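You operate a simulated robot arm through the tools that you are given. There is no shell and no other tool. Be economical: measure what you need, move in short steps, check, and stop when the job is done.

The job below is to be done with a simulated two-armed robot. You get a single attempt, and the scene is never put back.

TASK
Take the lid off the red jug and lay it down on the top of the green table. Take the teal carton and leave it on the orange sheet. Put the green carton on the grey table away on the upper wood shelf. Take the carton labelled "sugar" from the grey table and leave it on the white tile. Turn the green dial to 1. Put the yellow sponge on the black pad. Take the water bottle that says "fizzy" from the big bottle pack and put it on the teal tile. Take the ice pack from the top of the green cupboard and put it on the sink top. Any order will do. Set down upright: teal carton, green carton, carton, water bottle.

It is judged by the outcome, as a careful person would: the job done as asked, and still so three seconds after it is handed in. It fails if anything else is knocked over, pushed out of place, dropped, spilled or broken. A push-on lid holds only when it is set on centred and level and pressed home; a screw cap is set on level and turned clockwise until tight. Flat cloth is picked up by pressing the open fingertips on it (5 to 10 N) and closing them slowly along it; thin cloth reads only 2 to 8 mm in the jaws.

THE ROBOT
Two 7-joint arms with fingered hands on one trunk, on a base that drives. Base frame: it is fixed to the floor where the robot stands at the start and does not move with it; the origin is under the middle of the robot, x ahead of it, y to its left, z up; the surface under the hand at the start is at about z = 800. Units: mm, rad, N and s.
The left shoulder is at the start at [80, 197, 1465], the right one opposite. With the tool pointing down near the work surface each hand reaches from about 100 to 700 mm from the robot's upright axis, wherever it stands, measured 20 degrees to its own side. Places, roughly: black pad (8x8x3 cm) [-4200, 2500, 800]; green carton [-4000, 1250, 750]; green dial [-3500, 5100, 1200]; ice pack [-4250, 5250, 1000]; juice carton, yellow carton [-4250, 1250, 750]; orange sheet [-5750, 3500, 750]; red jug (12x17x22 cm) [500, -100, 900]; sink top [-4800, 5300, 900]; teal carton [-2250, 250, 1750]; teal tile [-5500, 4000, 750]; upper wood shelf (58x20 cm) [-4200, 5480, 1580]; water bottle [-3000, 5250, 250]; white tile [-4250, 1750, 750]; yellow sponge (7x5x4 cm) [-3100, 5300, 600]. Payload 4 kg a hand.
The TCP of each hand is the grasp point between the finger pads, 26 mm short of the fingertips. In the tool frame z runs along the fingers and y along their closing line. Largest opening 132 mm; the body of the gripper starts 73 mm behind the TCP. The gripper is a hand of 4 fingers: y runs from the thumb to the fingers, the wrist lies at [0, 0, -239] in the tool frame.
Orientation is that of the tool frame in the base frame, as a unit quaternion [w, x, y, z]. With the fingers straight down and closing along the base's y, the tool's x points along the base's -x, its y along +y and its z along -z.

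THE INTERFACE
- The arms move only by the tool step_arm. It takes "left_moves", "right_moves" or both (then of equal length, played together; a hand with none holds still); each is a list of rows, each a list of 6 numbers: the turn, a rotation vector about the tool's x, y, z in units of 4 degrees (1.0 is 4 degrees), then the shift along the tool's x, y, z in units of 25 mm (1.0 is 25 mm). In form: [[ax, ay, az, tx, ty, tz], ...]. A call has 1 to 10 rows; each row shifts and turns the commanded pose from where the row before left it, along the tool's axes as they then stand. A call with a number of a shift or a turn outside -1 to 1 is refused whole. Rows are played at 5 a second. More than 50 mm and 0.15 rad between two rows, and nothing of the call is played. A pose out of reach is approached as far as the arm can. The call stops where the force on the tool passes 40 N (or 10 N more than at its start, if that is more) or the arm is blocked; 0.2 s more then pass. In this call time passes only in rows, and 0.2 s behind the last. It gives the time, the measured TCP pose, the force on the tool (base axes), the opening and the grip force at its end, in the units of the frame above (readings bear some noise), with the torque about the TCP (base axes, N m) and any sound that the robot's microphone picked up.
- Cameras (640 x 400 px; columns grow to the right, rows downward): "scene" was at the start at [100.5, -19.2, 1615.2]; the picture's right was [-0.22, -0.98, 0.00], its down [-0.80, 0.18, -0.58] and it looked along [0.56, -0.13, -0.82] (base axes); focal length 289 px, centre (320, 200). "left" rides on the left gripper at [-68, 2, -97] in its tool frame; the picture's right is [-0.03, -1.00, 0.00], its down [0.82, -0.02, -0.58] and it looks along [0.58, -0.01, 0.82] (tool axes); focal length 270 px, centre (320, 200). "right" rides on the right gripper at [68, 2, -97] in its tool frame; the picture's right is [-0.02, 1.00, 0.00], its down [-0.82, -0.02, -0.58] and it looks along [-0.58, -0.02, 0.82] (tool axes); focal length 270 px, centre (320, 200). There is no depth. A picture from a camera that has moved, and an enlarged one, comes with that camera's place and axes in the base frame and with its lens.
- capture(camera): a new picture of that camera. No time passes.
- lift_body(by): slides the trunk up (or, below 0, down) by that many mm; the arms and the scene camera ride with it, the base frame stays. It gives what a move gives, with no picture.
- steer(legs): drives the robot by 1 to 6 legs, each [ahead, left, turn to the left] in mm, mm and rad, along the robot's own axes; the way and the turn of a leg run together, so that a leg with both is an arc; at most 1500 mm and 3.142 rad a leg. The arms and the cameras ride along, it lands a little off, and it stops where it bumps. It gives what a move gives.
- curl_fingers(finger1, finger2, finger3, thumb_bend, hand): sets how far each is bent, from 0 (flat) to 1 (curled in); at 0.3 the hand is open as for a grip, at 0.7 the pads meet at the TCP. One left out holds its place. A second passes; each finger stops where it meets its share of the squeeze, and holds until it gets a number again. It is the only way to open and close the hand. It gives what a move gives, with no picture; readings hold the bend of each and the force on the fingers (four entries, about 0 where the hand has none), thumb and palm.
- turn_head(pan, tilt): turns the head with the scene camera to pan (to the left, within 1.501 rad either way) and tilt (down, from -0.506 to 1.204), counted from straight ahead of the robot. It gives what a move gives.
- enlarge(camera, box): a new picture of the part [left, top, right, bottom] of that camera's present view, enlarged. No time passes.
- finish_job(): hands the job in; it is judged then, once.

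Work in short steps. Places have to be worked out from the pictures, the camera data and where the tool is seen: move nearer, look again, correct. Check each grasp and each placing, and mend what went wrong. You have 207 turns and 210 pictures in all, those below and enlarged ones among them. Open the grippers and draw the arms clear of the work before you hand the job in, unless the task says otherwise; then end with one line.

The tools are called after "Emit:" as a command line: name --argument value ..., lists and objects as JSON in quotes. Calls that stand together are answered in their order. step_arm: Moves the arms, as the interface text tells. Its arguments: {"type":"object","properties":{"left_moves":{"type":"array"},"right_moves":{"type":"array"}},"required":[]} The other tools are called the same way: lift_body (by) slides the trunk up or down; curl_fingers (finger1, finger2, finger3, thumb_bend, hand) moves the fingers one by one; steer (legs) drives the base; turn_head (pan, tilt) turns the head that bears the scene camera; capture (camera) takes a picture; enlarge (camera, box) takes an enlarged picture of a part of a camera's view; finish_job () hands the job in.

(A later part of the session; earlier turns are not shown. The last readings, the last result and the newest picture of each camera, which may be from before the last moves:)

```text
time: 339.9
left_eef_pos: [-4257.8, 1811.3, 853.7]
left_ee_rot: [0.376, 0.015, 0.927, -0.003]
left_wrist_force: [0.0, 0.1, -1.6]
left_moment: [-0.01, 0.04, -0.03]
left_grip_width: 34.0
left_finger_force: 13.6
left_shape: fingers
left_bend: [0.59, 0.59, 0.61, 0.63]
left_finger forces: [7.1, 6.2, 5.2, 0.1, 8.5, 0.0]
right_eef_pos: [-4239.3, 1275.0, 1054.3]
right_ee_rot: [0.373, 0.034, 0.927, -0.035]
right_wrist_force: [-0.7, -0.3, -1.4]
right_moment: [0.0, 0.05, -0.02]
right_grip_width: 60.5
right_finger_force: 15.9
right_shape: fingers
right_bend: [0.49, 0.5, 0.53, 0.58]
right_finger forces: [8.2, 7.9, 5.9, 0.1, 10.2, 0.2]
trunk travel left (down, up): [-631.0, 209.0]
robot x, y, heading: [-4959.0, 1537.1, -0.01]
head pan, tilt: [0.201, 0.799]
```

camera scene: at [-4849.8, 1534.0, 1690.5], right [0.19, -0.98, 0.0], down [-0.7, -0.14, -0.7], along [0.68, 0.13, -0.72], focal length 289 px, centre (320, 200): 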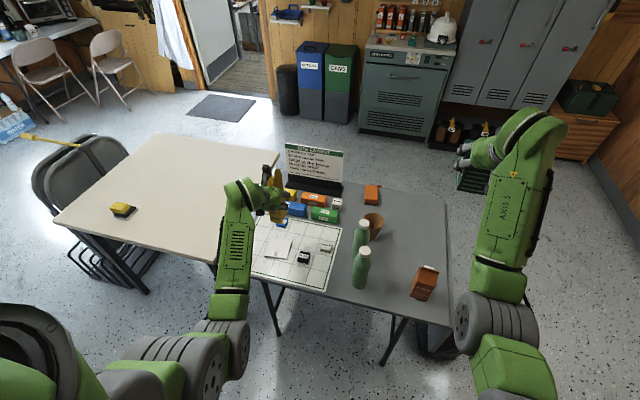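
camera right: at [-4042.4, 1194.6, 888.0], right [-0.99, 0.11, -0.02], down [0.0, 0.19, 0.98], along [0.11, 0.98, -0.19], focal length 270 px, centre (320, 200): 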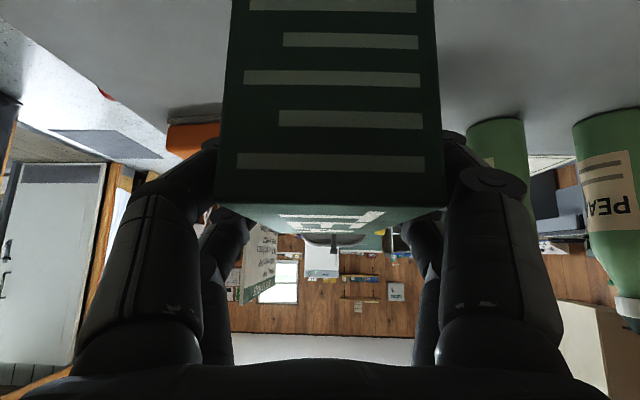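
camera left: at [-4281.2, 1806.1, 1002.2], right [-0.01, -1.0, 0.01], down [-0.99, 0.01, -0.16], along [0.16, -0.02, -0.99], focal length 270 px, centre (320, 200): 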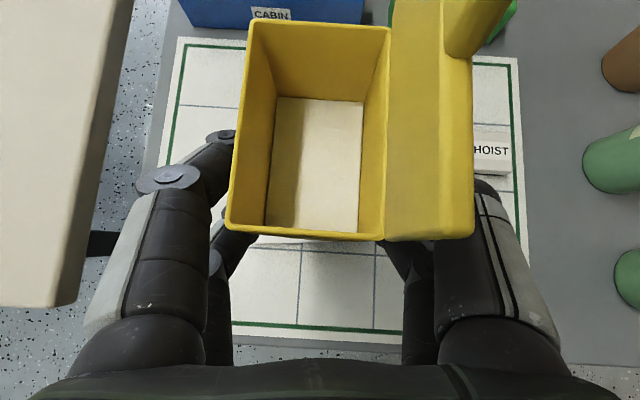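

Emit:
lift_body --by -3

Emit:
lift_body --by -3

Emit:
enlarge --camera "scene" --box '[250, 150, 330, 240]'

```text
time: 340.4
left_eef_pos: [-4259.3, 1810.8, 850.7]
left_ee_rot: [0.377, 0.016, 0.926, -0.004]
left_wrist_force: [0.0, 0.7, -1.6]
left_moment: [-0.01, 0.02, 0.03]
left_grip_width: 33.5
left_finger_force: 13.3
left_shape: fingers
left_bend: [0.59, 0.59, 0.61, 0.63]
left_finger forces: [7.2, 6.2, 5.1, 0.1, 8.3, 0.0]
right_eef_pos: [-4240.4, 1274.5, 1051.0]
right_ee_rot: [0.372, 0.035, 0.927, -0.035]
right_wrist_force: [-0.4, -0.1, -0.8]
right_moment: [0.01, 0.01, 0.0]
right_grip_width: 60.4
right_finger_force: 15.8
right_shape: fingers
right_bend: [0.49, 0.5, 0.53, 0.58]
right_finger forces: [8.3, 7.9, 5.9, 0.1, 10.2, 0.1]
trunk travel left (down, up): [-628.0, 212.0]
robot x, y, heading: [-4960.6, 1536.5, -0.013]
head pan, tilt: [0.201, 0.799]
```

```text
time: 340.9
left_eef_pos: [-4259.5, 1811.6, 850.7]
left_ee_rot: [0.377, 0.015, 0.926, -0.003]
left_wrist_force: [-0.2, -0.7, 2.1]
left_moment: [0.03, -0.05, -0.04]
left_grip_width: 34.1
left_finger_force: 13.4
left_shape: fingers
left_bend: [0.6, 0.59, 0.61, 0.63]
left_finger forces: [6.9, 6.6, 5.4, 0.0, 8.7, 0.0]
right_eef_pos: [-4241.9, 1275.2, 1046.5]
right_ee_rot: [0.373, 0.035, 0.927, -0.035]
right_wrist_force: [-0.7, -0.1, -1.2]
right_moment: [-0.01, 0.03, -0.02]
right_grip_width: 61.0
right_finger_force: 16.1
right_shape: fingers
right_bend: [0.49, 0.5, 0.53, 0.58]
right_finger forces: [8.3, 8.0, 5.9, 0.0, 10.2, 0.0]
trunk travel left (down, up): [-625.0, 215.0]
robot x, y, heading: [-4957.7, 1534.5, -0.011]
head pan, tilt: [0.201, 0.799]
```

```text
4.44 times, centred on (290, 195) of scene
camera zoom: at [-4850.6, 1545.2, 1477.6], right [0.19, -0.98, 0.0], down [-0.7, -0.14, -0.7], along [0.68, 0.13, -0.72], focal length 1284 px, centre (453, 222)
```

zoom: 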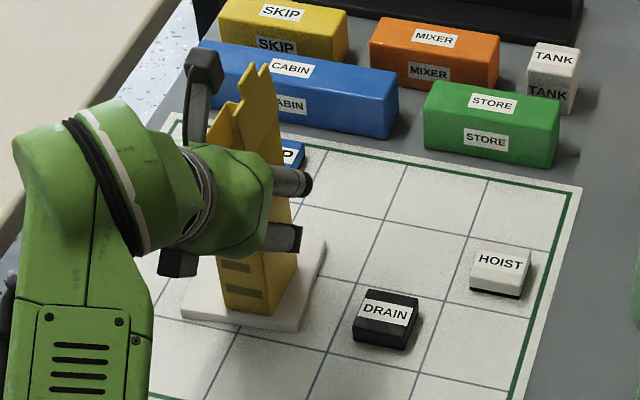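

The carton stands on the tile (contact). I release and back away.

Emit:
curl_fingers --hand "left" --finger1 0.49 --finger2 0.49 --finger3 0.49 --thumb_bend 0.51

Emit:
capture --camera "left"

```text
time: 341.9
left_eef_pos: [-4259.8, 1811.6, 849.2]
left_ee_rot: [0.377, 0.016, 0.926, -0.004]
left_wrist_force: [-0.4, 0.4, 0.7]
left_moment: [0.02, -0.01, 0.02]
left_grip_width: 65.3
left_finger_force: 0.1
left_shape: fingers
left_bend: [0.49, 0.49, 0.49, 0.51]
left_finger forces: [0.0, 0.0, 0.1, 0.0, 0.0, 0.1]
right_eef_pos: [-4240.9, 1274.9, 1047.0]
right_ee_rot: [0.372, 0.034, 0.927, -0.035]
right_wrist_force: [-1.0, 0.2, -0.3]
right_moment: [0.01, 0.06, -0.01]
right_grip_width: 60.4
right_finger_force: 16.4
right_shape: fingers
right_bend: [0.49, 0.5, 0.53, 0.58]
right_finger forces: [8.2, 7.8, 5.9, 0.1, 10.3, 0.0]
trunk travel left (down, up): [-625.0, 215.0]
robot x, y, heading: [-4959.5, 1537.1, -0.012]
head pan, tilt: [0.201, 0.799]
```

```text
55 pictures are left
camera left: at [-4277.7, 1813.0, 966.2], right [-0.01, -1.0, 0.01], down [-0.99, 0.01, -0.16], along [0.16, -0.01, -0.99], focal length 270 px, centre (320, 200)
```

left: 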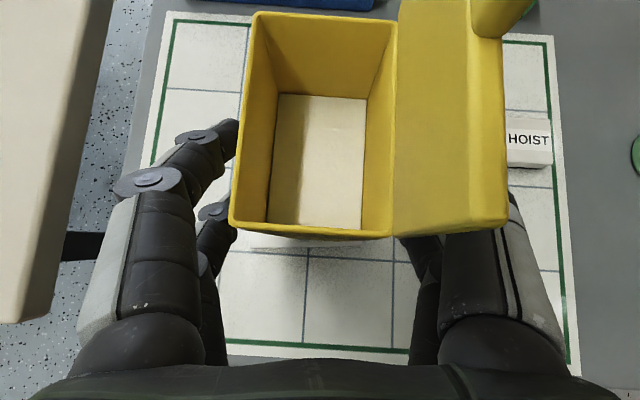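

I back straight off 300 mm and verify.

Emit:
steer --legs '[[-300, 0, 0]]'

Emit:
capture --camera "scene"

```text
time: 344.0
left_eef_pos: [-4557.1, 1815.1, 848.8]
left_ee_rot: [0.375, 0.015, 0.927, -0.003]
left_wrist_force: [-0.7, 0.2, -0.2]
left_moment: [0.0, 0.01, 0.0]
left_grip_width: 65.0
left_finger_force: 0.1
left_shape: fingers
left_bend: [0.49, 0.49, 0.49, 0.51]
left_finger forces: [0.1, 0.1, 0.1, 0.0, 0.0, 0.0]
right_eef_pos: [-4539.3, 1279.0, 1045.5]
right_ee_rot: [0.373, 0.034, 0.927, -0.035]
right_wrist_force: [0.0, 0.9, -1.3]
right_moment: [-0.02, 0.04, -0.01]
right_grip_width: 60.6
right_finger_force: 15.8
right_shape: fingers
right_bend: [0.49, 0.5, 0.53, 0.58]
right_finger forces: [8.2, 7.8, 6.0, 0.0, 10.2, 0.0]
trunk travel left (down, up): [-625.0, 215.0]
robot x, y, heading: [-5257.8, 1536.0, -0.013]
head pan, tilt: [0.201, 0.799]
```

```text
54 pictures are left
camera scene: at [-5147.8, 1548.6, 1477.3], right [0.19, -0.98, 0.0], down [-0.71, -0.14, -0.7], along [0.68, 0.13, -0.72], focal length 289 px, centre (320, 200)
```

scene: 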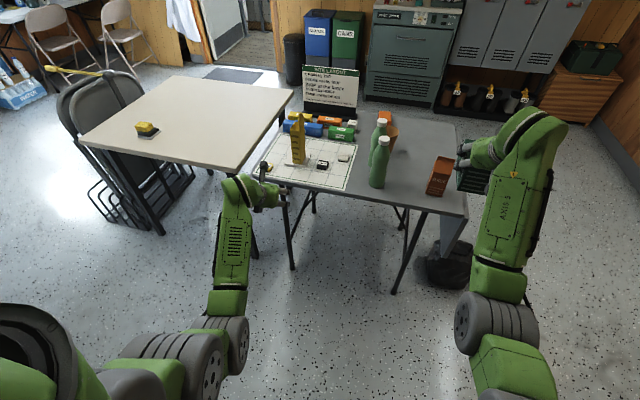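

Sugar stands upright on the white tile. Now TEA to the upper wood shelf: I raise the trunk, move out, turn north and drive to the kitchen wall.

Emit:
lift_body --by 213

Emit:
steer --legs '[[270, 0, 0], [0, 0, 1.585], [1300, 0, 0], [1250, 0, 0], [0, -740, 0]]'

Emit:
turn_head --pan -0.2 --tilt 0.3

Emit:
capture --camera "scene"

```text
time: 346.3
left_eef_pos: [-4558.5, 1814.7, 1062.3]
left_ee_rot: [0.377, 0.015, 0.926, -0.003]
left_wrist_force: [0.7, 0.0, -0.5]
left_moment: [0.0, 0.05, 0.01]
left_grip_width: 65.2
left_finger_force: 0.0
left_shape: fingers
left_bend: [0.49, 0.49, 0.49, 0.51]
left_finger forces: [0.0, 0.0, 0.1, 0.0, 0.0, 0.0]
right_eef_pos: [-4540.1, 1279.5, 1261.0]
right_ee_rot: [0.372, 0.034, 0.927, -0.034]
right_wrist_force: [-0.1, 0.8, -1.7]
right_moment: [0.01, 0.03, 0.0]
right_grip_width: 60.6
right_finger_force: 16.2
right_shape: fingers
right_bend: [0.49, 0.5, 0.53, 0.58]
right_finger forces: [8.1, 7.8, 5.8, 0.0, 10.1, 0.0]
trunk travel left (down, up): [-838.0, 2.0]
robot x, y, heading: [-5257.5, 1538.8, -0.01]
head pan, tilt: [0.201, 0.799]
```

```text
time: 367.6
left_eef_pos: [-4518.2, 4773.8, 1061.5]
left_ee_rot: [0.269, -0.646, 0.664, 0.264]
left_wrist_force: [-0.5, -0.1, 1.3]
left_moment: [-0.03, -0.02, 0.01]
left_grip_width: 65.3
left_finger_force: 0.1
left_shape: fingers
left_bend: [0.49, 0.49, 0.49, 0.51]
left_finger forces: [0.0, 0.0, 0.0, 0.0, 0.0, 0.0]
right_eef_pos: [-3982.0, 4794.7, 1260.0]
right_ee_rot: [0.287, -0.633, 0.678, 0.238]
right_wrist_force: [-0.5, 0.2, -1.3]
right_moment: [-0.06, 0.0, 0.0]
right_grip_width: 60.6
right_finger_force: 15.8
right_shape: fingers
right_bend: [0.49, 0.5, 0.53, 0.58]
right_finger forces: [8.2, 7.8, 5.9, 0.0, 10.1, 0.0]
trunk travel left (down, up): [-838.0, 2.0]
robot x, y, heading: [-4235.0, 4074.5, 1.57]
head pan, tilt: [0.201, 0.799]
```

```text
time: 368.5
left_eef_pos: [-4516.2, 4773.8, 1061.8]
left_ee_rot: [0.267, -0.646, 0.664, 0.265]
left_wrist_force: [-0.4, 0.4, -0.6]
left_moment: [-0.03, 0.04, -0.04]
left_grip_width: 65.3
left_finger_force: 0.1
left_shape: fingers
left_bend: [0.49, 0.49, 0.49, 0.51]
left_finger forces: [0.0, 0.0, 0.1, 0.0, 0.0, 0.0]
right_eef_pos: [-3978.9, 4794.8, 1260.5]
right_ee_rot: [0.286, -0.633, 0.678, 0.239]
right_wrist_force: [0.3, -0.2, -2.1]
right_moment: [-0.03, -0.01, 0.04]
right_grip_width: 60.3
right_finger_force: 15.6
right_shape: fingers
right_bend: [0.49, 0.5, 0.53, 0.58]
right_finger forces: [8.0, 7.7, 5.7, 0.0, 10.1, 0.1]
trunk travel left (down, up): [-838.0, 2.0]
robot x, y, heading: [-4231.1, 4072.5, 1.569]
head pan, tilt: [-0.201, 0.3]
```

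```text
53 pictures are left
camera scene: at [-4214.8, 4193.2, 1734.8], right [0.98, -0.2, 0.0], down [-0.06, -0.29, -0.95], along [0.19, 0.94, -0.3], focal length 289 px, centre (320, 200)
```

scene: 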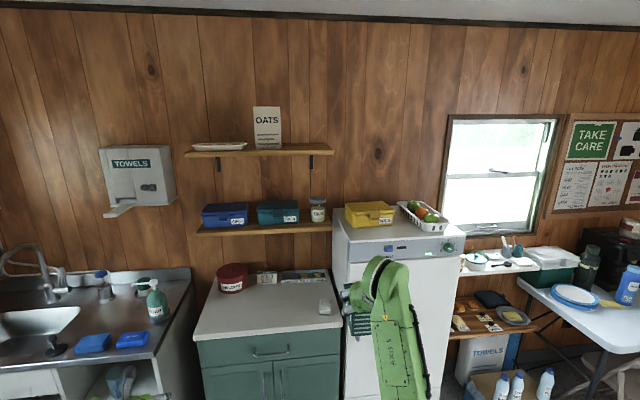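

Free shelf section is right of OATS: x≈-4125…-3917, shelf z≈1575. I raise the right arm.

Emit:
step_arm --right_moves '[[0, 0, 0, -0.5, 0, -0.9], [0, 0, 0, -0.5, 0, -0.9], [0, 0, 0, -0.5, 0, -0.9], [0, 0, 0, -0.5, 0, -0.9], [0, 0, 0, -0.5, 0, -0.9], [0, 0, 0, -0.5, 0, -0.9], [0, 0, 0, -0.7, 0, -0.7], [0, 0, 0, -0.7, 0, -0.7], [0, 0, 0, -0.7, 0, -0.7], [0, 0, 0, -0.7, 0, -0.7]]'

Emit:
step_arm --right_moves '[[0, 0, 0, -0.7, 0, -0.7], [0, 0, 0, -0.7, 0, -0.7], [0, 0, 0, -0.7, 0, -0.7], [0, 0, 0, -0.7, 0, -0.7], [0, 0, 0, -0.7, 0, -0.7], [0, 0, 0, -0.7, 0, -0.7], [0, 0, 0, -0.7, 0, -0.7]]'

Emit:
capture --camera "right"

```text
time: 370.7
left_eef_pos: [-4515.9, 4773.0, 1061.7]
left_ee_rot: [0.268, -0.646, 0.663, 0.265]
left_wrist_force: [0.6, 0.1, 0.2]
left_moment: [0.01, 0.0, 0.0]
left_grip_width: 65.3
left_finger_force: 0.1
left_shape: fingers
left_bend: [0.49, 0.49, 0.49, 0.51]
left_finger forces: [0.1, 0.0, 0.1, 0.0, 0.0, 0.0]
right_eef_pos: [-3993.4, 4756.5, 1509.1]
right_ee_rot: [0.287, -0.633, 0.678, 0.239]
right_wrist_force: [-1.3, -0.7, -1.6]
right_moment: [-0.03, 0.0, 0.01]
right_grip_width: 60.5
right_finger_force: 16.0
right_shape: fingers
right_bend: [0.49, 0.5, 0.53, 0.58]
right_finger forces: [8.0, 7.9, 5.8, 0.0, 10.1, 0.1]
trunk travel left (down, up): [-838.0, 2.0]
robot x, y, heading: [-4232.0, 4075.7, 1.572]
head pan, tilt: [-0.201, 0.3]
```

```text
time: 372.3
left_eef_pos: [-4515.9, 4772.7, 1062.0]
left_ee_rot: [0.267, -0.647, 0.663, 0.265]
left_wrist_force: [0.1, -0.2, -0.1]
left_moment: [0.02, 0.01, 0.04]
left_grip_width: 65.3
left_finger_force: 0.0
left_shape: fingers
left_bend: [0.49, 0.49, 0.49, 0.51]
left_finger forces: [0.0, 0.0, 0.0, 0.0, 0.0, 0.1]
right_eef_pos: [-3997.9, 4762.6, 1681.6]
right_ee_rot: [0.287, -0.633, 0.678, 0.24]
right_wrist_force: [0.2, -0.4, -1.2]
right_moment: [-0.02, -0.02, 0.01]
right_grip_width: 60.7
right_finger_force: 16.3
right_shape: fingers
right_bend: [0.49, 0.5, 0.53, 0.58]
right_finger forces: [8.1, 7.8, 5.8, 0.1, 10.0, 0.0]
trunk travel left (down, up): [-838.0, 2.0]
robot x, y, heading: [-4235.1, 4076.3, 1.567]
head pan, tilt: [-0.201, 0.3]
```

```text
52 pictures are left
camera right: at [-4011.0, 4646.5, 1705.6], right [-0.99, 0.1, -0.02], down [0.0, 0.19, 0.98], along [0.1, 0.98, -0.19], focal length 270 px, centre (320, 200)
```

right: 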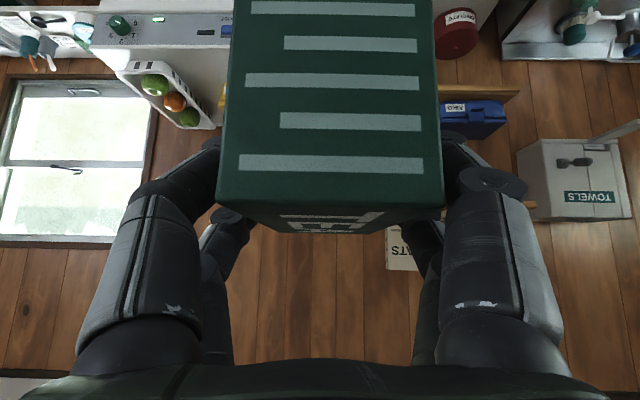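

The arm reaches. I retract the left hand first, then drive forward so TEA comes above the free shelf section.

Emit:
step_arm --left_moves '[[0, 0, 0, 0.7, 0, -0.7], [0, 0, 0, 0.7, 0, -0.7], [0, 0, 0, 0.7, 0, -0.7], [0, 0, 0, 0.7, 0, -0.7], [0, 0, 0, 0.7, 0, -0.7], [0, 0, 0, 0.7, 0, -0.7], [0, 0, 0, 0.7, 0, -0.7], [0, 0, 0, 0.7, 0, -0.7], [0, 0, 0, 0.7, 0, -0.7]]'

Emit:
steer --legs '[[500, 17, 0]]'

Emit:
turn_head --pan -0.3 --tilt 0.0

Emit:
capture --camera "scene"

Emit:
capture --camera "right"

```text
time: 374.3
left_eef_pos: [-4521.6, 4550.4, 1071.3]
left_ee_rot: [0.268, -0.646, 0.664, 0.265]
left_wrist_force: [0.4, -0.8, 0.0]
left_moment: [-0.01, 0.03, 0.03]
left_grip_width: 65.2
left_finger_force: 0.1
left_shape: fingers
left_bend: [0.49, 0.49, 0.49, 0.51]
left_finger forces: [0.0, 0.0, 0.0, 0.1, 0.0, 0.1]
left hand out of reach, approached as far as the arm can: row 9
right_eef_pos: [-3998.4, 4762.5, 1680.9]
right_ee_rot: [0.287, -0.634, 0.677, 0.241]
right_wrist_force: [-0.4, -0.3, -2.3]
right_moment: [-0.04, -0.03, 0.01]
right_grip_width: 60.2
right_finger_force: 16.2
right_shape: fingers
right_bend: [0.49, 0.5, 0.53, 0.58]
right_finger forces: [8.1, 7.7, 5.8, 0.1, 10.1, 0.1]
trunk travel left (down, up): [-838.0, 2.0]
robot x, y, heading: [-4231.4, 4076.0, 1.566]
head pan, tilt: [-0.201, 0.3]
```

```text
time: 377.3
left_eef_pos: [-4537.0, 5051.3, 1071.1]
left_ee_rot: [0.268, -0.646, 0.663, 0.265]
left_wrist_force: [0.0, 0.4, 0.4]
left_moment: [0.01, -0.03, 0.0]
left_grip_width: 65.4
left_finger_force: 0.0
left_shape: fingers
left_bend: [0.49, 0.49, 0.49, 0.51]
left_finger forces: [0.1, 0.1, 0.1, 0.0, 0.1, 0.1]
right_eef_pos: [-4014.8, 5261.9, 1682.0]
right_ee_rot: [0.289, -0.633, 0.677, 0.24]
right_wrist_force: [-0.3, -0.7, -0.7]
right_moment: [-0.01, 0.0, -0.03]
right_grip_width: 60.6
right_finger_force: 16.0
right_shape: fingers
right_bend: [0.49, 0.5, 0.53, 0.58]
right_finger forces: [8.1, 7.7, 5.7, 0.0, 10.2, 0.0]
trunk travel left (down, up): [-838.0, 2.0]
robot x, y, heading: [-4249.7, 4576.1, 1.568]
head pan, tilt: [-0.201, 0.3]
```

```text
time: 378.1
left_eef_pos: [-4536.2, 5052.8, 1072.9]
left_ee_rot: [0.267, -0.647, 0.663, 0.265]
left_wrist_force: [-0.4, 0.6, 0.4]
left_moment: [-0.01, 0.0, -0.01]
left_grip_width: 65.0
left_finger_force: 0.1
left_shape: fingers
left_bend: [0.49, 0.49, 0.49, 0.51]
left_finger forces: [0.0, 0.0, 0.0, 0.0, 0.0, 0.0]
right_eef_pos: [-4014.3, 5265.2, 1680.8]
right_ee_rot: [0.287, -0.634, 0.677, 0.24]
right_wrist_force: [0.0, 0.2, -0.6]
right_moment: [-0.03, -0.01, 0.02]
right_grip_width: 60.5
right_finger_force: 16.1
right_shape: fingers
right_bend: [0.49, 0.5, 0.53, 0.58]
right_finger forces: [8.1, 7.8, 5.8, 0.0, 10.1, 0.0]
trunk travel left (down, up): [-838.0, 2.0]
robot x, y, heading: [-4253.1, 4578.0, 1.566]
head pan, tilt: [-0.3, 0.0]
```

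```text
51 pictures are left
camera scene: at [-4222.9, 4689.1, 1762.6], right [0.95, -0.3, 0.0], down [0.0, 0.0, -1.0], along [0.3, 0.95, 0.0], focal length 289 px, centre (320, 200)
```

scene: 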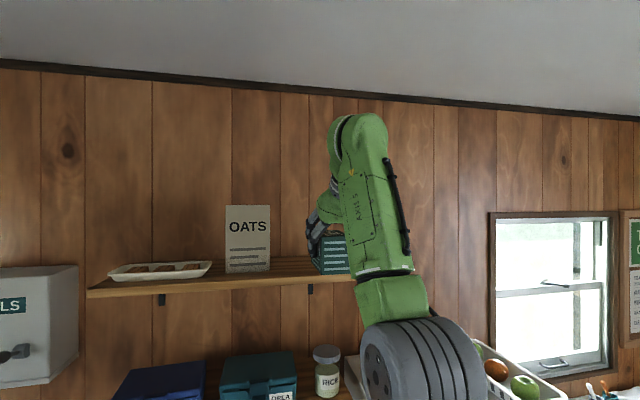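

```text
50 pictures are left
camera right: at [-4026.1, 5148.8, 1705.9], right [-0.99, 0.1, -0.02], down [0.0, 0.19, 0.98], along [0.1, 0.98, -0.19], focal length 270 px, centre (320, 200)
```

right: 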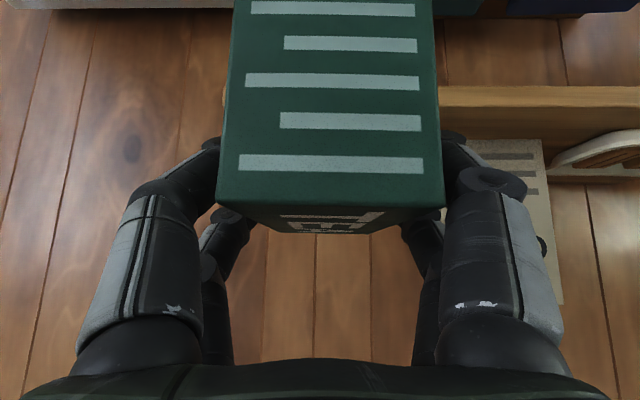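

TEA is aligned with the free section (shelf top z≈1572, front y≈5391, right end x≈-3919). I drive 190 ahead.

Emit:
steer --legs '[[190, 0, 0]]'

Emit:
lift_body --by -30

Emit:
capture --camera "scene"

Emit:
capture --camera "right"

```text
time: 379.7
left_eef_pos: [-4535.5, 5239.7, 1073.6]
left_ee_rot: [0.268, -0.646, 0.664, 0.266]
left_wrist_force: [-0.3, -0.2, 0.4]
left_moment: [-0.01, -0.02, -0.01]
left_grip_width: 65.3
left_finger_force: 0.1
left_shape: fingers
left_bend: [0.49, 0.49, 0.49, 0.51]
left_finger forces: [0.0, 0.1, 0.1, 0.1, 0.0, 0.1]
right_eef_pos: [-4012.8, 5448.6, 1685.6]
right_ee_rot: [0.289, -0.632, 0.677, 0.241]
right_wrist_force: [-1.1, -0.5, -0.8]
right_moment: [0.0, -0.03, -0.04]
right_grip_width: 60.6
right_finger_force: 15.9
right_shape: fingers
right_bend: [0.49, 0.5, 0.53, 0.58]
right_finger forces: [8.1, 7.8, 5.7, 0.0, 10.1, 0.0]
trunk travel left (down, up): [-838.0, 2.0]
robot x, y, heading: [-4245.9, 4767.6, 1.565]
head pan, tilt: [-0.3, 0.0]
```

```text
time: 380.4
left_eef_pos: [-4535.1, 5244.0, 1041.2]
left_ee_rot: [0.267, -0.647, 0.663, 0.265]
left_wrist_force: [-0.1, -0.1, 0.2]
left_moment: [-0.02, -0.01, 0.03]
left_grip_width: 65.2
left_finger_force: 0.1
left_shape: fingers
left_bend: [0.49, 0.49, 0.49, 0.51]
left_finger forces: [0.0, 0.0, 0.0, 0.1, 0.1, 0.1]
right_eef_pos: [-4012.9, 5453.6, 1652.6]
right_ee_rot: [0.288, -0.632, 0.678, 0.24]
right_wrist_force: [0.1, -0.1, -1.9]
right_moment: [-0.02, -0.03, 0.0]
right_grip_width: 60.5
right_finger_force: 15.8
right_shape: fingers
right_bend: [0.49, 0.5, 0.53, 0.58]
right_finger forces: [8.1, 7.7, 5.7, 0.0, 10.2, 0.0]
trunk travel left (down, up): [-808.0, 32.0]
robot x, y, heading: [-4251.0, 4770.2, 1.567]
head pan, tilt: [-0.3, 0.0]
```

```text
49 pictures are left
camera scene: at [-4222.1, 4878.5, 1732.7], right [0.95, -0.3, 0.0], down [0.0, 0.0, -1.0], along [0.3, 0.95, 0.0], focal length 289 px, centre (320, 200)
```

scene: 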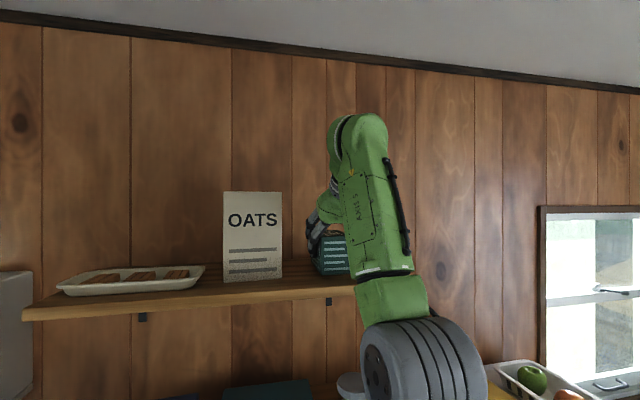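

```text
48 pictures are left
camera right: at [-4024.8, 5337.8, 1676.6], right [-0.99, 0.1, -0.02], down [0.0, 0.19, 0.98], along [0.1, 0.98, -0.18], focal length 270 px, centre (320, 200)
```

right: 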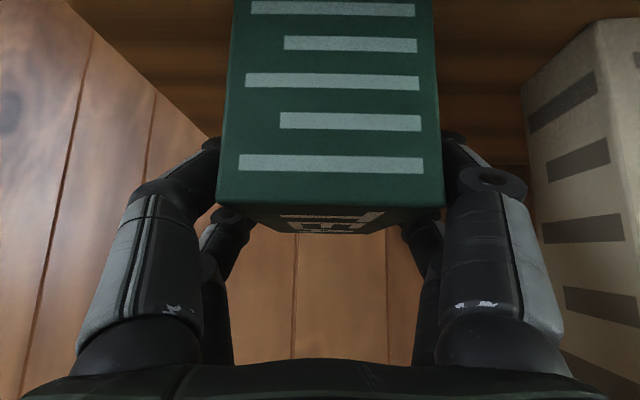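

TEA is over the shelf, clear of OATS. I lower gently to contact.

Emit:
lift_body --by -12

Emit:
lift_body --by -5

Emit:
lift_body --by -4

```text
time: 381.0
left_eef_pos: [-4535.7, 5242.7, 1028.6]
left_ee_rot: [0.268, -0.646, 0.664, 0.264]
left_wrist_force: [-0.3, 0.7, -0.6]
left_moment: [0.01, -0.01, 0.02]
left_grip_width: 65.2
left_finger_force: 0.0
left_shape: fingers
left_bend: [0.49, 0.49, 0.49, 0.51]
left_finger forces: [0.0, 0.0, 0.0, 0.0, 0.0, 0.0]
right_eef_pos: [-4012.9, 5453.8, 1643.2]
right_ee_rot: [0.29, -0.632, 0.677, 0.242]
right_wrist_force: [1.3, 7.5, 17.6]
right_moment: [0.41, 0.09, -0.06]
right_grip_width: 60.4
right_finger_force: 16.4
right_shape: fingers
right_bend: [0.49, 0.5, 0.53, 0.58]
right_finger forces: [8.4, 8.1, 6.1, 0.0, 10.7, 0.1]
trunk travel left (down, up): [-796.0, 44.0]
robot x, y, heading: [-4251.1, 4770.6, 1.57]
head pan, tilt: [-0.3, 0.0]
```

```text
time: 381.6
left_eef_pos: [-4535.6, 5241.8, 1025.4]
left_ee_rot: [0.269, -0.646, 0.664, 0.265]
left_wrist_force: [0.5, -0.6, 0.1]
left_moment: [0.03, 0.0, 0.01]
left_grip_width: 65.7
left_finger_force: 0.1
left_shape: fingers
left_bend: [0.49, 0.49, 0.49, 0.51]
left_finger forces: [0.0, 0.0, 0.0, 0.0, 0.0, 0.0]
right_eef_pos: [-4013.1, 5451.6, 1638.8]
right_ee_rot: [0.29, -0.632, 0.676, 0.242]
right_wrist_force: [1.4, 6.4, 25.0]
right_moment: [0.49, -0.04, -0.08]
right_grip_width: 61.0
right_finger_force: 18.3
right_shape: fingers
right_bend: [0.49, 0.5, 0.53, 0.59]
right_finger forces: [9.0, 8.2, 6.7, 0.0, 12.0, 0.0]
trunk travel left (down, up): [-791.0, 49.0]
robot x, y, heading: [-4250.2, 4767.6, 1.565]
head pan, tilt: [-0.3, 0.0]
```

```text
time: 382.1
left_eef_pos: [-4536.1, 5241.2, 1021.3]
left_ee_rot: [0.268, -0.646, 0.663, 0.266]
left_wrist_force: [-0.5, 0.5, 0.0]
left_moment: [0.01, 0.0, 0.01]
left_grip_width: 65.2
left_finger_force: 0.1
left_shape: fingers
left_bend: [0.49, 0.49, 0.49, 0.51]
left_finger forces: [0.0, 0.0, 0.1, 0.0, 0.0, 0.0]
right_eef_pos: [-4012.4, 5451.4, 1633.7]
right_ee_rot: [0.29, -0.632, 0.678, 0.24]
right_wrist_force: [2.3, 3.1, 24.0]
right_moment: [0.42, -0.05, -0.02]
right_grip_width: 61.1
right_finger_force: 17.8
right_shape: fingers
right_bend: [0.49, 0.5, 0.53, 0.59]
right_finger forces: [8.6, 8.1, 6.8, 0.1, 12.0, 0.1]
trunk travel left (down, up): [-787.0, 53.0]
robot x, y, heading: [-4249.0, 4769.8, 1.568]
head pan, tilt: [-0.3, 0.0]
```

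Contact made; I relieve pressure and release.

Emit:
lift_body --by 5

Emit:
curl_fingers --hand "right" --finger1 0.42 --finger2 0.42 --finger3 0.42 --thumb_bend 0.45

Emit:
capture --camera "right"

```text
time: 382.6
left_eef_pos: [-4535.6, 5242.0, 1025.9]
left_ee_rot: [0.268, -0.646, 0.663, 0.266]
left_wrist_force: [-0.4, -0.2, 0.2]
left_moment: [0.02, -0.03, 0.02]
left_grip_width: 65.3
left_finger_force: 0.2
left_shape: fingers
left_bend: [0.49, 0.49, 0.49, 0.51]
left_finger forces: [0.0, 0.0, 0.1, 0.0, 0.0, 0.1]
right_eef_pos: [-4013.1, 5453.7, 1633.9]
right_ee_rot: [0.286, -0.634, 0.678, 0.239]
right_wrist_force: [-0.1, -1.7, 5.0]
right_moment: [0.1, -0.18, -0.02]
right_grip_width: 60.7
right_finger_force: 17.2
right_shape: fingers
right_bend: [0.49, 0.5, 0.53, 0.59]
right_finger forces: [9.5, 7.8, 7.0, 0.0, 11.0, 0.1]
trunk travel left (down, up): [-792.0, 48.0]
robot x, y, heading: [-4245.0, 4769.3, 1.566]
head pan, tilt: [-0.3, 0.0]
```

```text
time: 383.6
left_eef_pos: [-4535.2, 5243.7, 1025.1]
left_ee_rot: [0.267, -0.647, 0.663, 0.266]
left_wrist_force: [-0.2, 0.0, 0.5]
left_moment: [0.01, 0.01, -0.01]
left_grip_width: 65.4
left_finger_force: 0.0
left_shape: fingers
left_bend: [0.49, 0.49, 0.49, 0.51]
left_finger forces: [0.1, 0.0, 0.1, 0.0, 0.0, 0.0]
right_eef_pos: [-4011.9, 5455.9, 1636.8]
right_ee_rot: [0.288, -0.633, 0.678, 0.24]
right_wrist_force: [-1.5, -0.2, -1.0]
right_moment: [0.02, 0.04, 0.02]
right_grip_width: 87.6
right_finger_force: 0.0
right_shape: fingers
right_bend: [0.42, 0.42, 0.42, 0.45]
right_finger forces: [0.1, 0.0, 0.0, 0.1, 0.0, 0.1]
trunk travel left (down, up): [-792.0, 48.0]
robot x, y, heading: [-4248.0, 4769.6, 1.569]
head pan, tilt: [-0.3, 0.0]
```

```text
47 pictures are left
camera right: at [-4024.8, 5340.0, 1659.7], right [-0.99, 0.1, -0.02], down [0.0, 0.19, 0.98], along [0.1, 0.98, -0.19], focal length 270 px, centre (320, 200)
```

right: 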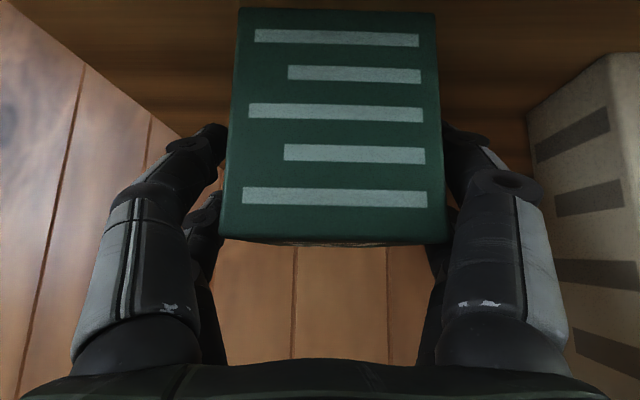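

TEA stands flat on the shelf. I open a bit more, raise and back away.

Emit:
curl_fingers --hand "right" --finger1 0.38 --finger2 0.38 --finger3 0.38 --thumb_bend 0.42

Emit:
lift_body --by 47

Emit:
steer --legs '[[-600, 0, 0]]'

Emit:
capture --camera "scene"

```text
time: 384.6
left_eef_pos: [-4535.1, 5242.7, 1026.2]
left_ee_rot: [0.266, -0.647, 0.664, 0.265]
left_wrist_force: [0.5, -0.8, 0.3]
left_moment: [0.01, -0.01, 0.01]
left_grip_width: 65.1
left_finger_force: 0.1
left_shape: fingers
left_bend: [0.49, 0.49, 0.49, 0.51]
left_finger forces: [0.1, 0.1, 0.0, 0.0, 0.1, 0.0]
right_eef_pos: [-4013.1, 5455.0, 1635.9]
right_ee_rot: [0.288, -0.632, 0.678, 0.239]
right_wrist_force: [-0.1, -0.2, 0.4]
right_moment: [-0.02, 0.02, 0.03]
right_grip_width: 99.1
right_finger_force: 0.1
right_shape: fingers
right_bend: [0.38, 0.38, 0.38, 0.42]
right_finger forces: [0.1, 0.0, 0.0, 0.1, 0.0, 0.0]
trunk travel left (down, up): [-792.0, 48.0]
robot x, y, heading: [-4246.1, 4767.6, 1.564]
head pan, tilt: [-0.3, 0.0]
```

```text
time: 385.5
left_eef_pos: [-4535.5, 5243.7, 1072.2]
left_ee_rot: [0.267, -0.646, 0.664, 0.265]
left_wrist_force: [0.3, -0.4, 0.1]
left_moment: [0.02, 0.02, 0.01]
left_grip_width: 65.1
left_finger_force: 0.1
left_shape: fingers
left_bend: [0.49, 0.49, 0.49, 0.51]
left_finger forces: [0.1, 0.0, 0.1, 0.0, 0.0, 0.0]
right_eef_pos: [-4012.1, 5455.4, 1683.3]
right_ee_rot: [0.288, -0.632, 0.678, 0.24]
right_wrist_force: [0.5, -0.6, -0.1]
right_moment: [0.0, 0.02, 0.01]
right_grip_width: 99.3
right_finger_force: 0.0
right_shape: fingers
right_bend: [0.38, 0.38, 0.38, 0.42]
right_finger forces: [0.0, 0.0, 0.0, 0.1, 0.0, 0.0]
trunk travel left (down, up): [-839.0, 1.0]
robot x, y, heading: [-4251.3, 4767.7, 1.568]
head pan, tilt: [-0.3, 0.0]
```

```text
time: 388.9
left_eef_pos: [-4537.1, 4640.0, 1071.3]
left_ee_rot: [0.267, -0.646, 0.664, 0.265]
left_wrist_force: [-0.1, -0.5, -0.3]
left_moment: [-0.02, -0.01, 0.01]
left_grip_width: 65.1
left_finger_force: 0.1
left_shape: fingers
left_bend: [0.49, 0.49, 0.49, 0.51]
left_finger forces: [0.0, 0.1, 0.1, 0.0, 0.0, 0.0]
right_eef_pos: [-4015.3, 4852.4, 1681.8]
right_ee_rot: [0.288, -0.632, 0.679, 0.239]
right_wrist_force: [-0.4, 0.9, 0.2]
right_moment: [0.01, 0.0, 0.01]
right_grip_width: 98.9
right_finger_force: 0.0
right_shape: fingers
right_bend: [0.38, 0.38, 0.38, 0.42]
right_finger forces: [0.1, 0.1, 0.1, 0.1, 0.0, 0.0]
trunk travel left (down, up): [-839.0, 1.0]
robot x, y, heading: [-4255.3, 4158.9, 1.564]
head pan, tilt: [-0.3, 0.0]
```

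```text
46 pictures are left
camera scene: at [-4225.0, 4277.7, 1763.4], right [0.95, -0.3, 0.0], down [0.0, 0.0, -1.0], along [0.3, 0.95, 0.0], focal length 289 px, centre (320, 200)
```

scene: 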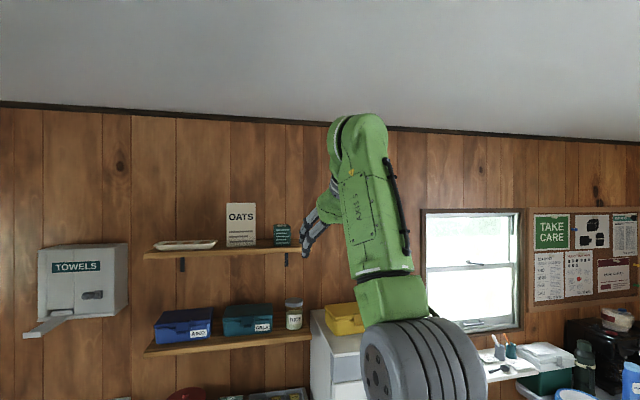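

TEA is on the upper shelf. Last: the teal carton on top of the lockers in the south-east. I turn around, drive there and look.

Emit:
steer --legs '[[0, 0, -1.57], [0, 0, -1.565], [0, 750, 0], [0, 750, 0], [1200, 0, 0], [1300, 0, 0]]'

Emit:
turn_head --pan 0.25 --tilt 0.1

Emit:
capture --camera "scene"

```text
time: 416.1
left_eef_pos: [-2441.5, 1195.0, 1072.5]
left_ee_rot: [0.267, 0.66, 0.65, -0.266]
left_wrist_force: [-0.2, 0.2, 0.1]
left_moment: [0.0, -0.02, -0.02]
left_grip_width: 65.3
left_finger_force: 0.0
left_shape: fingers
left_bend: [0.49, 0.49, 0.49, 0.51]
left_finger forces: [0.0, 0.1, 0.1, 0.0, 0.0, 0.0]
right_eef_pos: [-2961.9, 978.9, 1683.5]
right_ee_rot: [0.242, 0.674, 0.637, -0.287]
right_wrist_force: [-0.4, 0.1, 0.4]
right_moment: [0.02, 0.02, -0.03]
right_grip_width: 99.2
right_finger_force: 0.1
right_shape: fingers
right_bend: [0.38, 0.38, 0.38, 0.42]
right_finger forces: [0.1, 0.0, 0.0, 0.1, 0.0, 0.1]
trunk travel left (down, up): [-839.0, 1.0]
robot x, y, heading: [-2732.9, 1666.5, -1.567]
head pan, tilt: [-0.3, 0.0]
```

```text
time: 417.1
left_eef_pos: [-2442.2, 1194.5, 1072.1]
left_ee_rot: [0.267, 0.66, 0.651, -0.265]
left_wrist_force: [0.1, 0.5, -0.8]
left_moment: [0.03, -0.02, 0.02]
left_grip_width: 65.2
left_finger_force: 0.1
left_shape: fingers
left_bend: [0.49, 0.49, 0.49, 0.51]
left_finger forces: [0.1, 0.1, 0.0, 0.0, 0.0, 0.0]
right_eef_pos: [-2961.7, 976.2, 1681.9]
right_ee_rot: [0.242, 0.673, 0.637, -0.286]
right_wrist_force: [0.2, 0.3, 0.0]
right_moment: [0.03, 0.02, 0.0]
right_grip_width: 99.1
right_finger_force: 0.0
right_shape: fingers
right_bend: [0.38, 0.38, 0.38, 0.42]
right_finger forces: [0.0, 0.0, 0.0, 0.0, 0.0, 0.1]
trunk travel left (down, up): [-839.0, 1.0]
robot x, y, heading: [-2733.0, 1663.8, -1.562]
head pan, tilt: [0.25, 0.099]
```

```text
45 pictures are left
camera scene: at [-2710.2, 1544.3, 1754.6], right [-0.97, -0.25, 0.0], down [-0.03, 0.1, -0.99], along [0.25, -0.96, -0.1], focal length 289 px, centre (320, 200)
```

scene: 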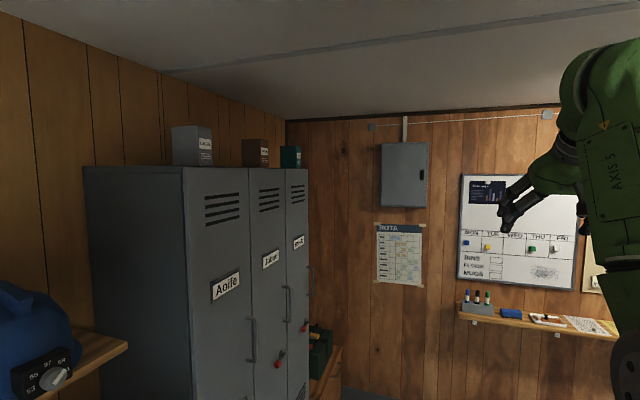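

Emit:
enlarge --camera "scene" --box '[160, 110, 330, 220]'

```text
3.64 times, centred on (245, 165) of scene
camera zoom: at [-2710.2, 1544.3, 1754.6], right [-0.97, -0.25, 0.0], down [-0.03, 0.1, -0.99], along [0.25, -0.96, -0.1], focal length 1050 px, centre (593, 327)
```

zoom: 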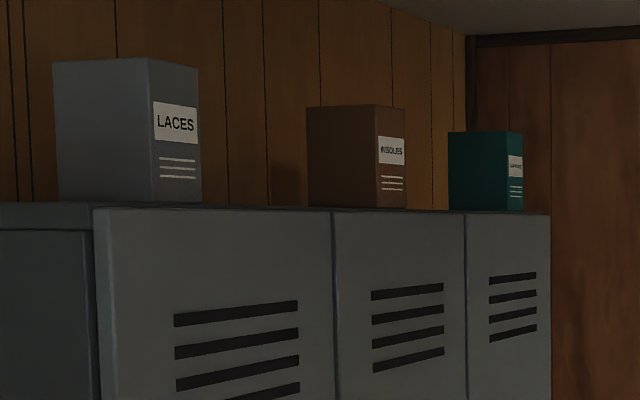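

The teal carton stands at the far end of the locker top, its label facing west. I'll grip it from the west with the right hand held level: move west, turn east, pitch the hand up.

Emit:
steer --legs '[[0, -480, 0], [0, 0, 1.565], [0, -1000, 0]]'

Emit:
step_arm --right_moves '[[0, -1, 0, 0, 0, 0], [0, -1, 0, 0, 0, 0], [0, -1, 0, 0, 0, 0], [0, -1, 0, 0, 0, 0], [0, -1, 0, 0, 0, 0], [0, -1, 0, 0, 0, 0], [0, -1, 0, 0, 0, 0], [0, -1, 0, 0, 0, 0], [0, -1, 0, 0, 0, 0], [0, -1, 0, 0, 0, 0]]'

Emit:
turn_head --pan -0.2 --tilt 0.1

Emit:
capture --camera "scene"

Emit:
capture --camera "right"

```text
time: 428.5
left_eef_pos: [-2746.1, 948.2, 1072.4]
left_ee_rot: [0.376, 0.016, 0.926, -0.004]
left_wrist_force: [0.1, 0.0, 0.0]
left_moment: [0.04, 0.02, -0.03]
left_grip_width: 65.2
left_finger_force: 0.0
left_shape: fingers
left_bend: [0.49, 0.49, 0.49, 0.51]
left_finger forces: [0.1, 0.0, 0.0, 0.1, 0.0, 0.1]
right_eef_pos: [-2538.3, 426.4, 1683.4]
right_ee_rot: [0.373, 0.034, 0.927, -0.035]
right_wrist_force: [0.3, 0.1, -0.3]
right_moment: [0.02, 0.02, -0.01]
right_grip_width: 99.2
right_finger_force: 0.0
right_shape: fingers
right_bend: [0.38, 0.38, 0.38, 0.42]
right_finger forces: [0.0, 0.0, 0.0, 0.1, 0.0, 0.1]
trunk travel left (down, up): [-839.0, 1.0]
robot x, y, heading: [-3223.5, 666.7, -0.01]
head pan, tilt: [0.25, 0.099]
```

```text
time: 430.7
left_eef_pos: [-2745.7, 947.1, 1072.8]
left_ee_rot: [0.377, 0.016, 0.926, -0.003]
left_wrist_force: [0.2, 0.1, 0.0]
left_moment: [0.0, -0.01, 0.02]
left_grip_width: 65.4
left_finger_force: 0.1
left_shape: fingers
left_bend: [0.49, 0.49, 0.49, 0.51]
left_finger forces: [0.0, 0.0, 0.0, 0.0, 0.0, 0.0]
right_eef_pos: [-2539.0, 422.7, 1683.3]
right_ee_rot: [0.668, 0.021, 0.743, -0.045]
right_wrist_force: [0.4, -0.2, 0.3]
right_moment: [0.0, 0.02, -0.01]
right_grip_width: 99.1
right_finger_force: 0.0
right_shape: fingers
right_bend: [0.38, 0.38, 0.38, 0.42]
right_finger forces: [0.0, 0.0, 0.1, 0.0, 0.1, 0.1]
trunk travel left (down, up): [-839.0, 1.0]
robot x, y, heading: [-3221.9, 662.8, -0.007]
head pan, tilt: [0.25, 0.099]
```

```text
time: 431.6
left_eef_pos: [-2746.4, 946.5, 1072.8]
left_ee_rot: [0.376, 0.017, 0.926, -0.004]
left_wrist_force: [-0.4, 0.3, 0.0]
left_moment: [0.02, 0.0, -0.03]
left_grip_width: 65.2
left_finger_force: 0.0
left_shape: fingers
left_bend: [0.49, 0.49, 0.49, 0.51]
left_finger forces: [0.0, 0.0, 0.1, 0.0, 0.0, 0.1]
right_eef_pos: [-2540.0, 423.6, 1682.4]
right_ee_rot: [0.667, 0.021, 0.743, -0.046]
right_wrist_force: [0.0, 0.7, -0.3]
right_moment: [0.02, -0.01, -0.02]
right_grip_width: 99.4
right_finger_force: 0.1
right_shape: fingers
right_bend: [0.38, 0.38, 0.38, 0.42]
right_finger forces: [0.1, 0.0, 0.0, 0.0, 0.1, 0.0]
trunk travel left (down, up): [-839.0, 1.0]
robot x, y, heading: [-3223.6, 661.9, -0.012]
head pan, tilt: [-0.201, 0.099]
```

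```text
43 pictures are left
camera scene: at [-3104.7, 641.3, 1754.6], right [-0.21, -0.98, 0.0], down [-0.1, 0.02, -0.99], along [0.97, -0.21, -0.1], focal length 289 px, centre (320, 200)
```

scene: 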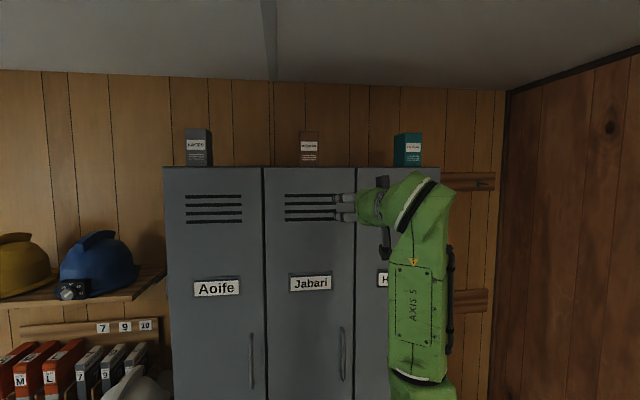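

```text
42 pictures are left
camera right: at [-2641.7, 431.7, 1627.0], right [0.09, 1.0, -0.01], down [-0.48, 0.06, 0.87], along [0.87, -0.08, 0.49], focal length 270 px, centre (320, 200)
```

right: 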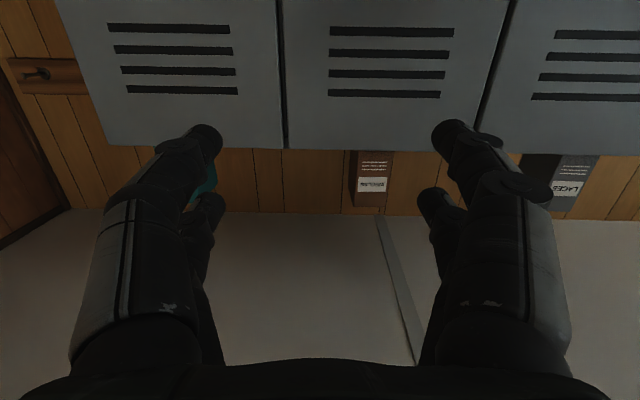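

Teal carton centre ≈(-2185,117,1826), ~65 mm wide, locker top z≈1771. I raise the hand, straighten its yaw, and strafe right 306.

Emit:
step_arm --right_moves '[[-0.7, -0.7, 0, -0.96, 0, 0], [-0.65, -0.7, 0, -0.96, 0, 0], [0, 0, 0, -0.96, 0, 0], [0, 0, 0, -0.96, 0, 0], [0, 0, 0, -0.96, 0, 0], [0, 0, 0, -0.96, 0, 0]]'

Emit:
steer --legs '[[0, -306, 0]]'

Emit:
capture --camera "scene"

Emit:
capture --camera "right"

```text
time: 433.0
left_eef_pos: [-2747.0, 948.5, 1071.8]
left_ee_rot: [0.376, 0.016, 0.927, -0.003]
left_wrist_force: [0.0, 1.2, 0.7]
left_moment: [0.0, 0.03, 0.04]
left_grip_width: 65.4
left_finger_force: 0.1
left_shape: fingers
left_bend: [0.49, 0.49, 0.49, 0.51]
left_finger forces: [0.0, 0.0, 0.1, 0.1, 0.0, 0.0]
right_eef_pos: [-2533.4, 427.0, 1827.2]
right_ee_rot: [0.703, -0.013, 0.711, -0.011]
right_wrist_force: [-0.1, 0.3, -0.3]
right_moment: [-0.01, -0.01, -0.01]
right_grip_width: 99.3
right_finger_force: 0.0
right_shape: fingers
right_bend: [0.38, 0.38, 0.38, 0.42]
right_finger forces: [0.1, 0.0, 0.0, 0.0, 0.0, 0.0]
trunk travel left (down, up): [-839.0, 1.0]
robot x, y, heading: [-3224.1, 662.5, -0.016]
head pan, tilt: [-0.201, 0.099]
```

```text
time: 435.1
left_eef_pos: [-2749.8, 643.1, 1071.2]
left_ee_rot: [0.376, 0.014, 0.926, -0.004]
left_wrist_force: [-0.2, -0.8, 0.5]
left_moment: [0.02, 0.0, 0.01]
left_grip_width: 65.2
left_finger_force: 0.1
left_shape: fingers
left_bend: [0.49, 0.49, 0.49, 0.51]
left_finger forces: [0.1, 0.0, 0.0, 0.1, 0.1, 0.1]
right_eef_pos: [-2537.0, 126.9, 1828.0]
right_ee_rot: [0.703, -0.014, 0.711, -0.012]
right_wrist_force: [0.4, -0.4, 0.6]
right_moment: [0.02, -0.01, -0.02]
right_grip_width: 99.5
right_finger_force: 0.1
right_shape: fingers
right_bend: [0.38, 0.38, 0.38, 0.42]
right_finger forces: [0.0, 0.1, 0.0, 0.1, 0.0, 0.0]
trunk travel left (down, up): [-839.0, 1.0]
robot x, y, heading: [-3226.8, 358.9, -0.008]
head pan, tilt: [-0.201, 0.099]
```

```text
41 pictures are left
camera scene: at [-3108.1, 339.6, 1754.6], right [-0.21, -0.98, 0.0], down [-0.1, 0.02, -1.0], along [0.97, -0.21, -0.1], focal length 289 px, centre (320, 200)
```

scene: 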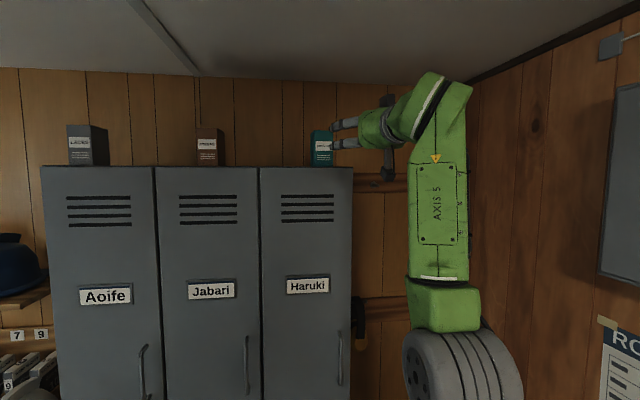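

```text
40 pictures are left
camera right: at [-2633.6, 125.6, 1762.0], right [0.0, 1.0, -0.01], down [-0.57, 0.01, 0.82], along [0.82, 0.01, 0.57], focal length 270 px, centre (320, 200)
```

right: 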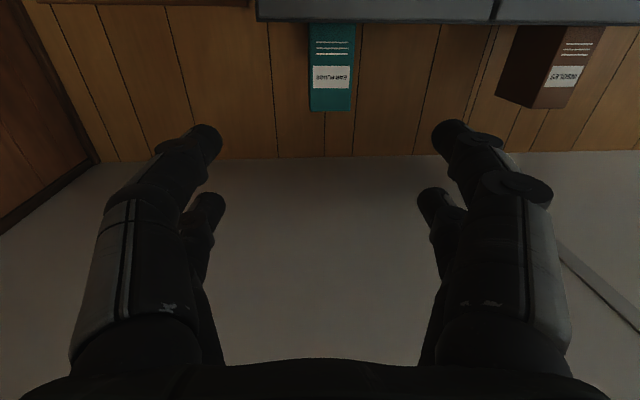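

Carton y≈141 by both views. I shift 14 mm left and drive ahead 220, then check.

Emit:
step_arm --right_moves '[[0, 0, 0, 0, 0.56, 0]]'

Emit:
steer --legs '[[220, 0, 0]]'

Emit:
capture --camera "right"

Emit:
capture --camera "scene"

```text
time: 435.5
left_eef_pos: [-2749.0, 640.0, 1072.5]
left_ee_rot: [0.375, 0.015, 0.927, -0.002]
left_wrist_force: [-0.1, 0.1, 0.3]
left_moment: [-0.03, 0.01, -0.01]
left_grip_width: 65.4
left_finger_force: 0.0
left_shape: fingers
left_bend: [0.49, 0.49, 0.49, 0.51]
left_finger forces: [0.1, 0.0, 0.1, 0.0, 0.0, 0.0]
right_eef_pos: [-2537.5, 133.9, 1825.8]
right_ee_rot: [0.703, -0.013, 0.711, -0.011]
right_wrist_force: [0.1, 0.2, -0.2]
right_moment: [0.01, 0.02, 0.03]
right_grip_width: 99.5
right_finger_force: 0.1
right_shape: fingers
right_bend: [0.38, 0.38, 0.38, 0.42]
right_finger forces: [0.1, 0.0, 0.1, 0.0, 0.0, 0.0]
trunk travel left (down, up): [-839.0, 1.0]
robot x, y, heading: [-3227.8, 357.3, -0.013]
head pan, tilt: [-0.201, 0.099]
```

```text
time: 437.1
left_eef_pos: [-2537.2, 640.3, 1075.6]
left_ee_rot: [0.378, 0.013, 0.926, -0.001]
left_wrist_force: [0.0, -0.3, 0.3]
left_moment: [0.03, -0.03, 0.01]
left_grip_width: 65.2
left_finger_force: 0.0
left_shape: fingers
left_bend: [0.49, 0.49, 0.49, 0.51]
left_finger forces: [0.0, 0.0, 0.0, 0.0, 0.0, 0.0]
right_eef_pos: [-2326.5, 135.7, 1829.4]
right_ee_rot: [0.705, -0.015, 0.709, -0.01]
right_wrist_force: [1.0, -0.3, -0.7]
right_moment: [0.01, -0.01, -0.01]
right_grip_width: 99.6
right_finger_force: 0.1
right_shape: fingers
right_bend: [0.38, 0.38, 0.38, 0.42]
right_finger forces: [0.0, 0.0, 0.0, 0.0, 0.1, 0.0]
trunk travel left (down, up): [-839.0, 1.0]
robot x, y, heading: [-3010.8, 357.7, -0.005]
head pan, tilt: [-0.201, 0.099]
```

```text
39 pictures are left
camera right: at [-2422.5, 134.8, 1764.0], right [-0.01, 1.0, -0.01], down [-0.57, 0.0, 0.82], along [0.82, 0.01, 0.57], focal length 270 px, centre (320, 200)
```

right: 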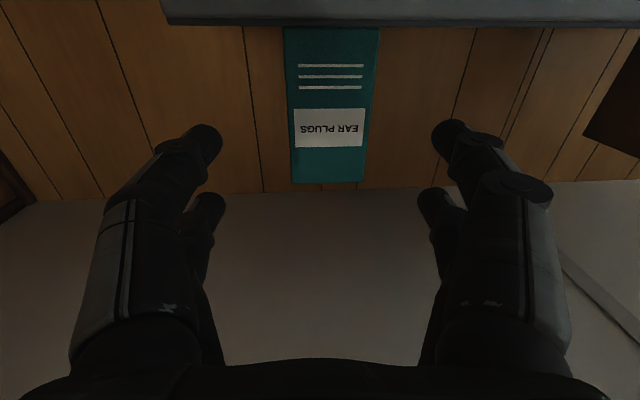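

```text
38 pictures are left
camera scene: at [-2896.9, 333.3, 1755.2], right [-0.21, -0.98, 0.0], down [-0.09, 0.02, -1.0], along [0.97, -0.21, -0.09], focal length 289 px, centre (320, 200)
```

scene: 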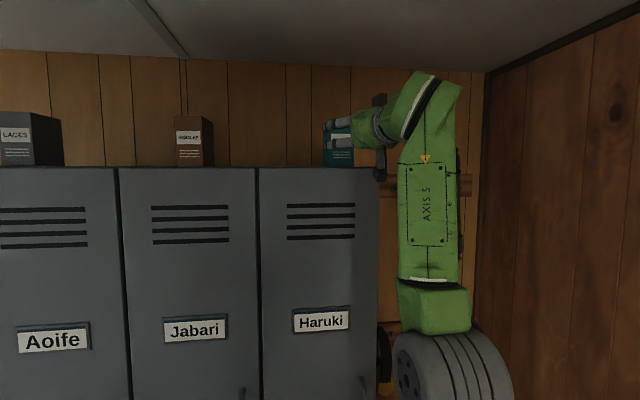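

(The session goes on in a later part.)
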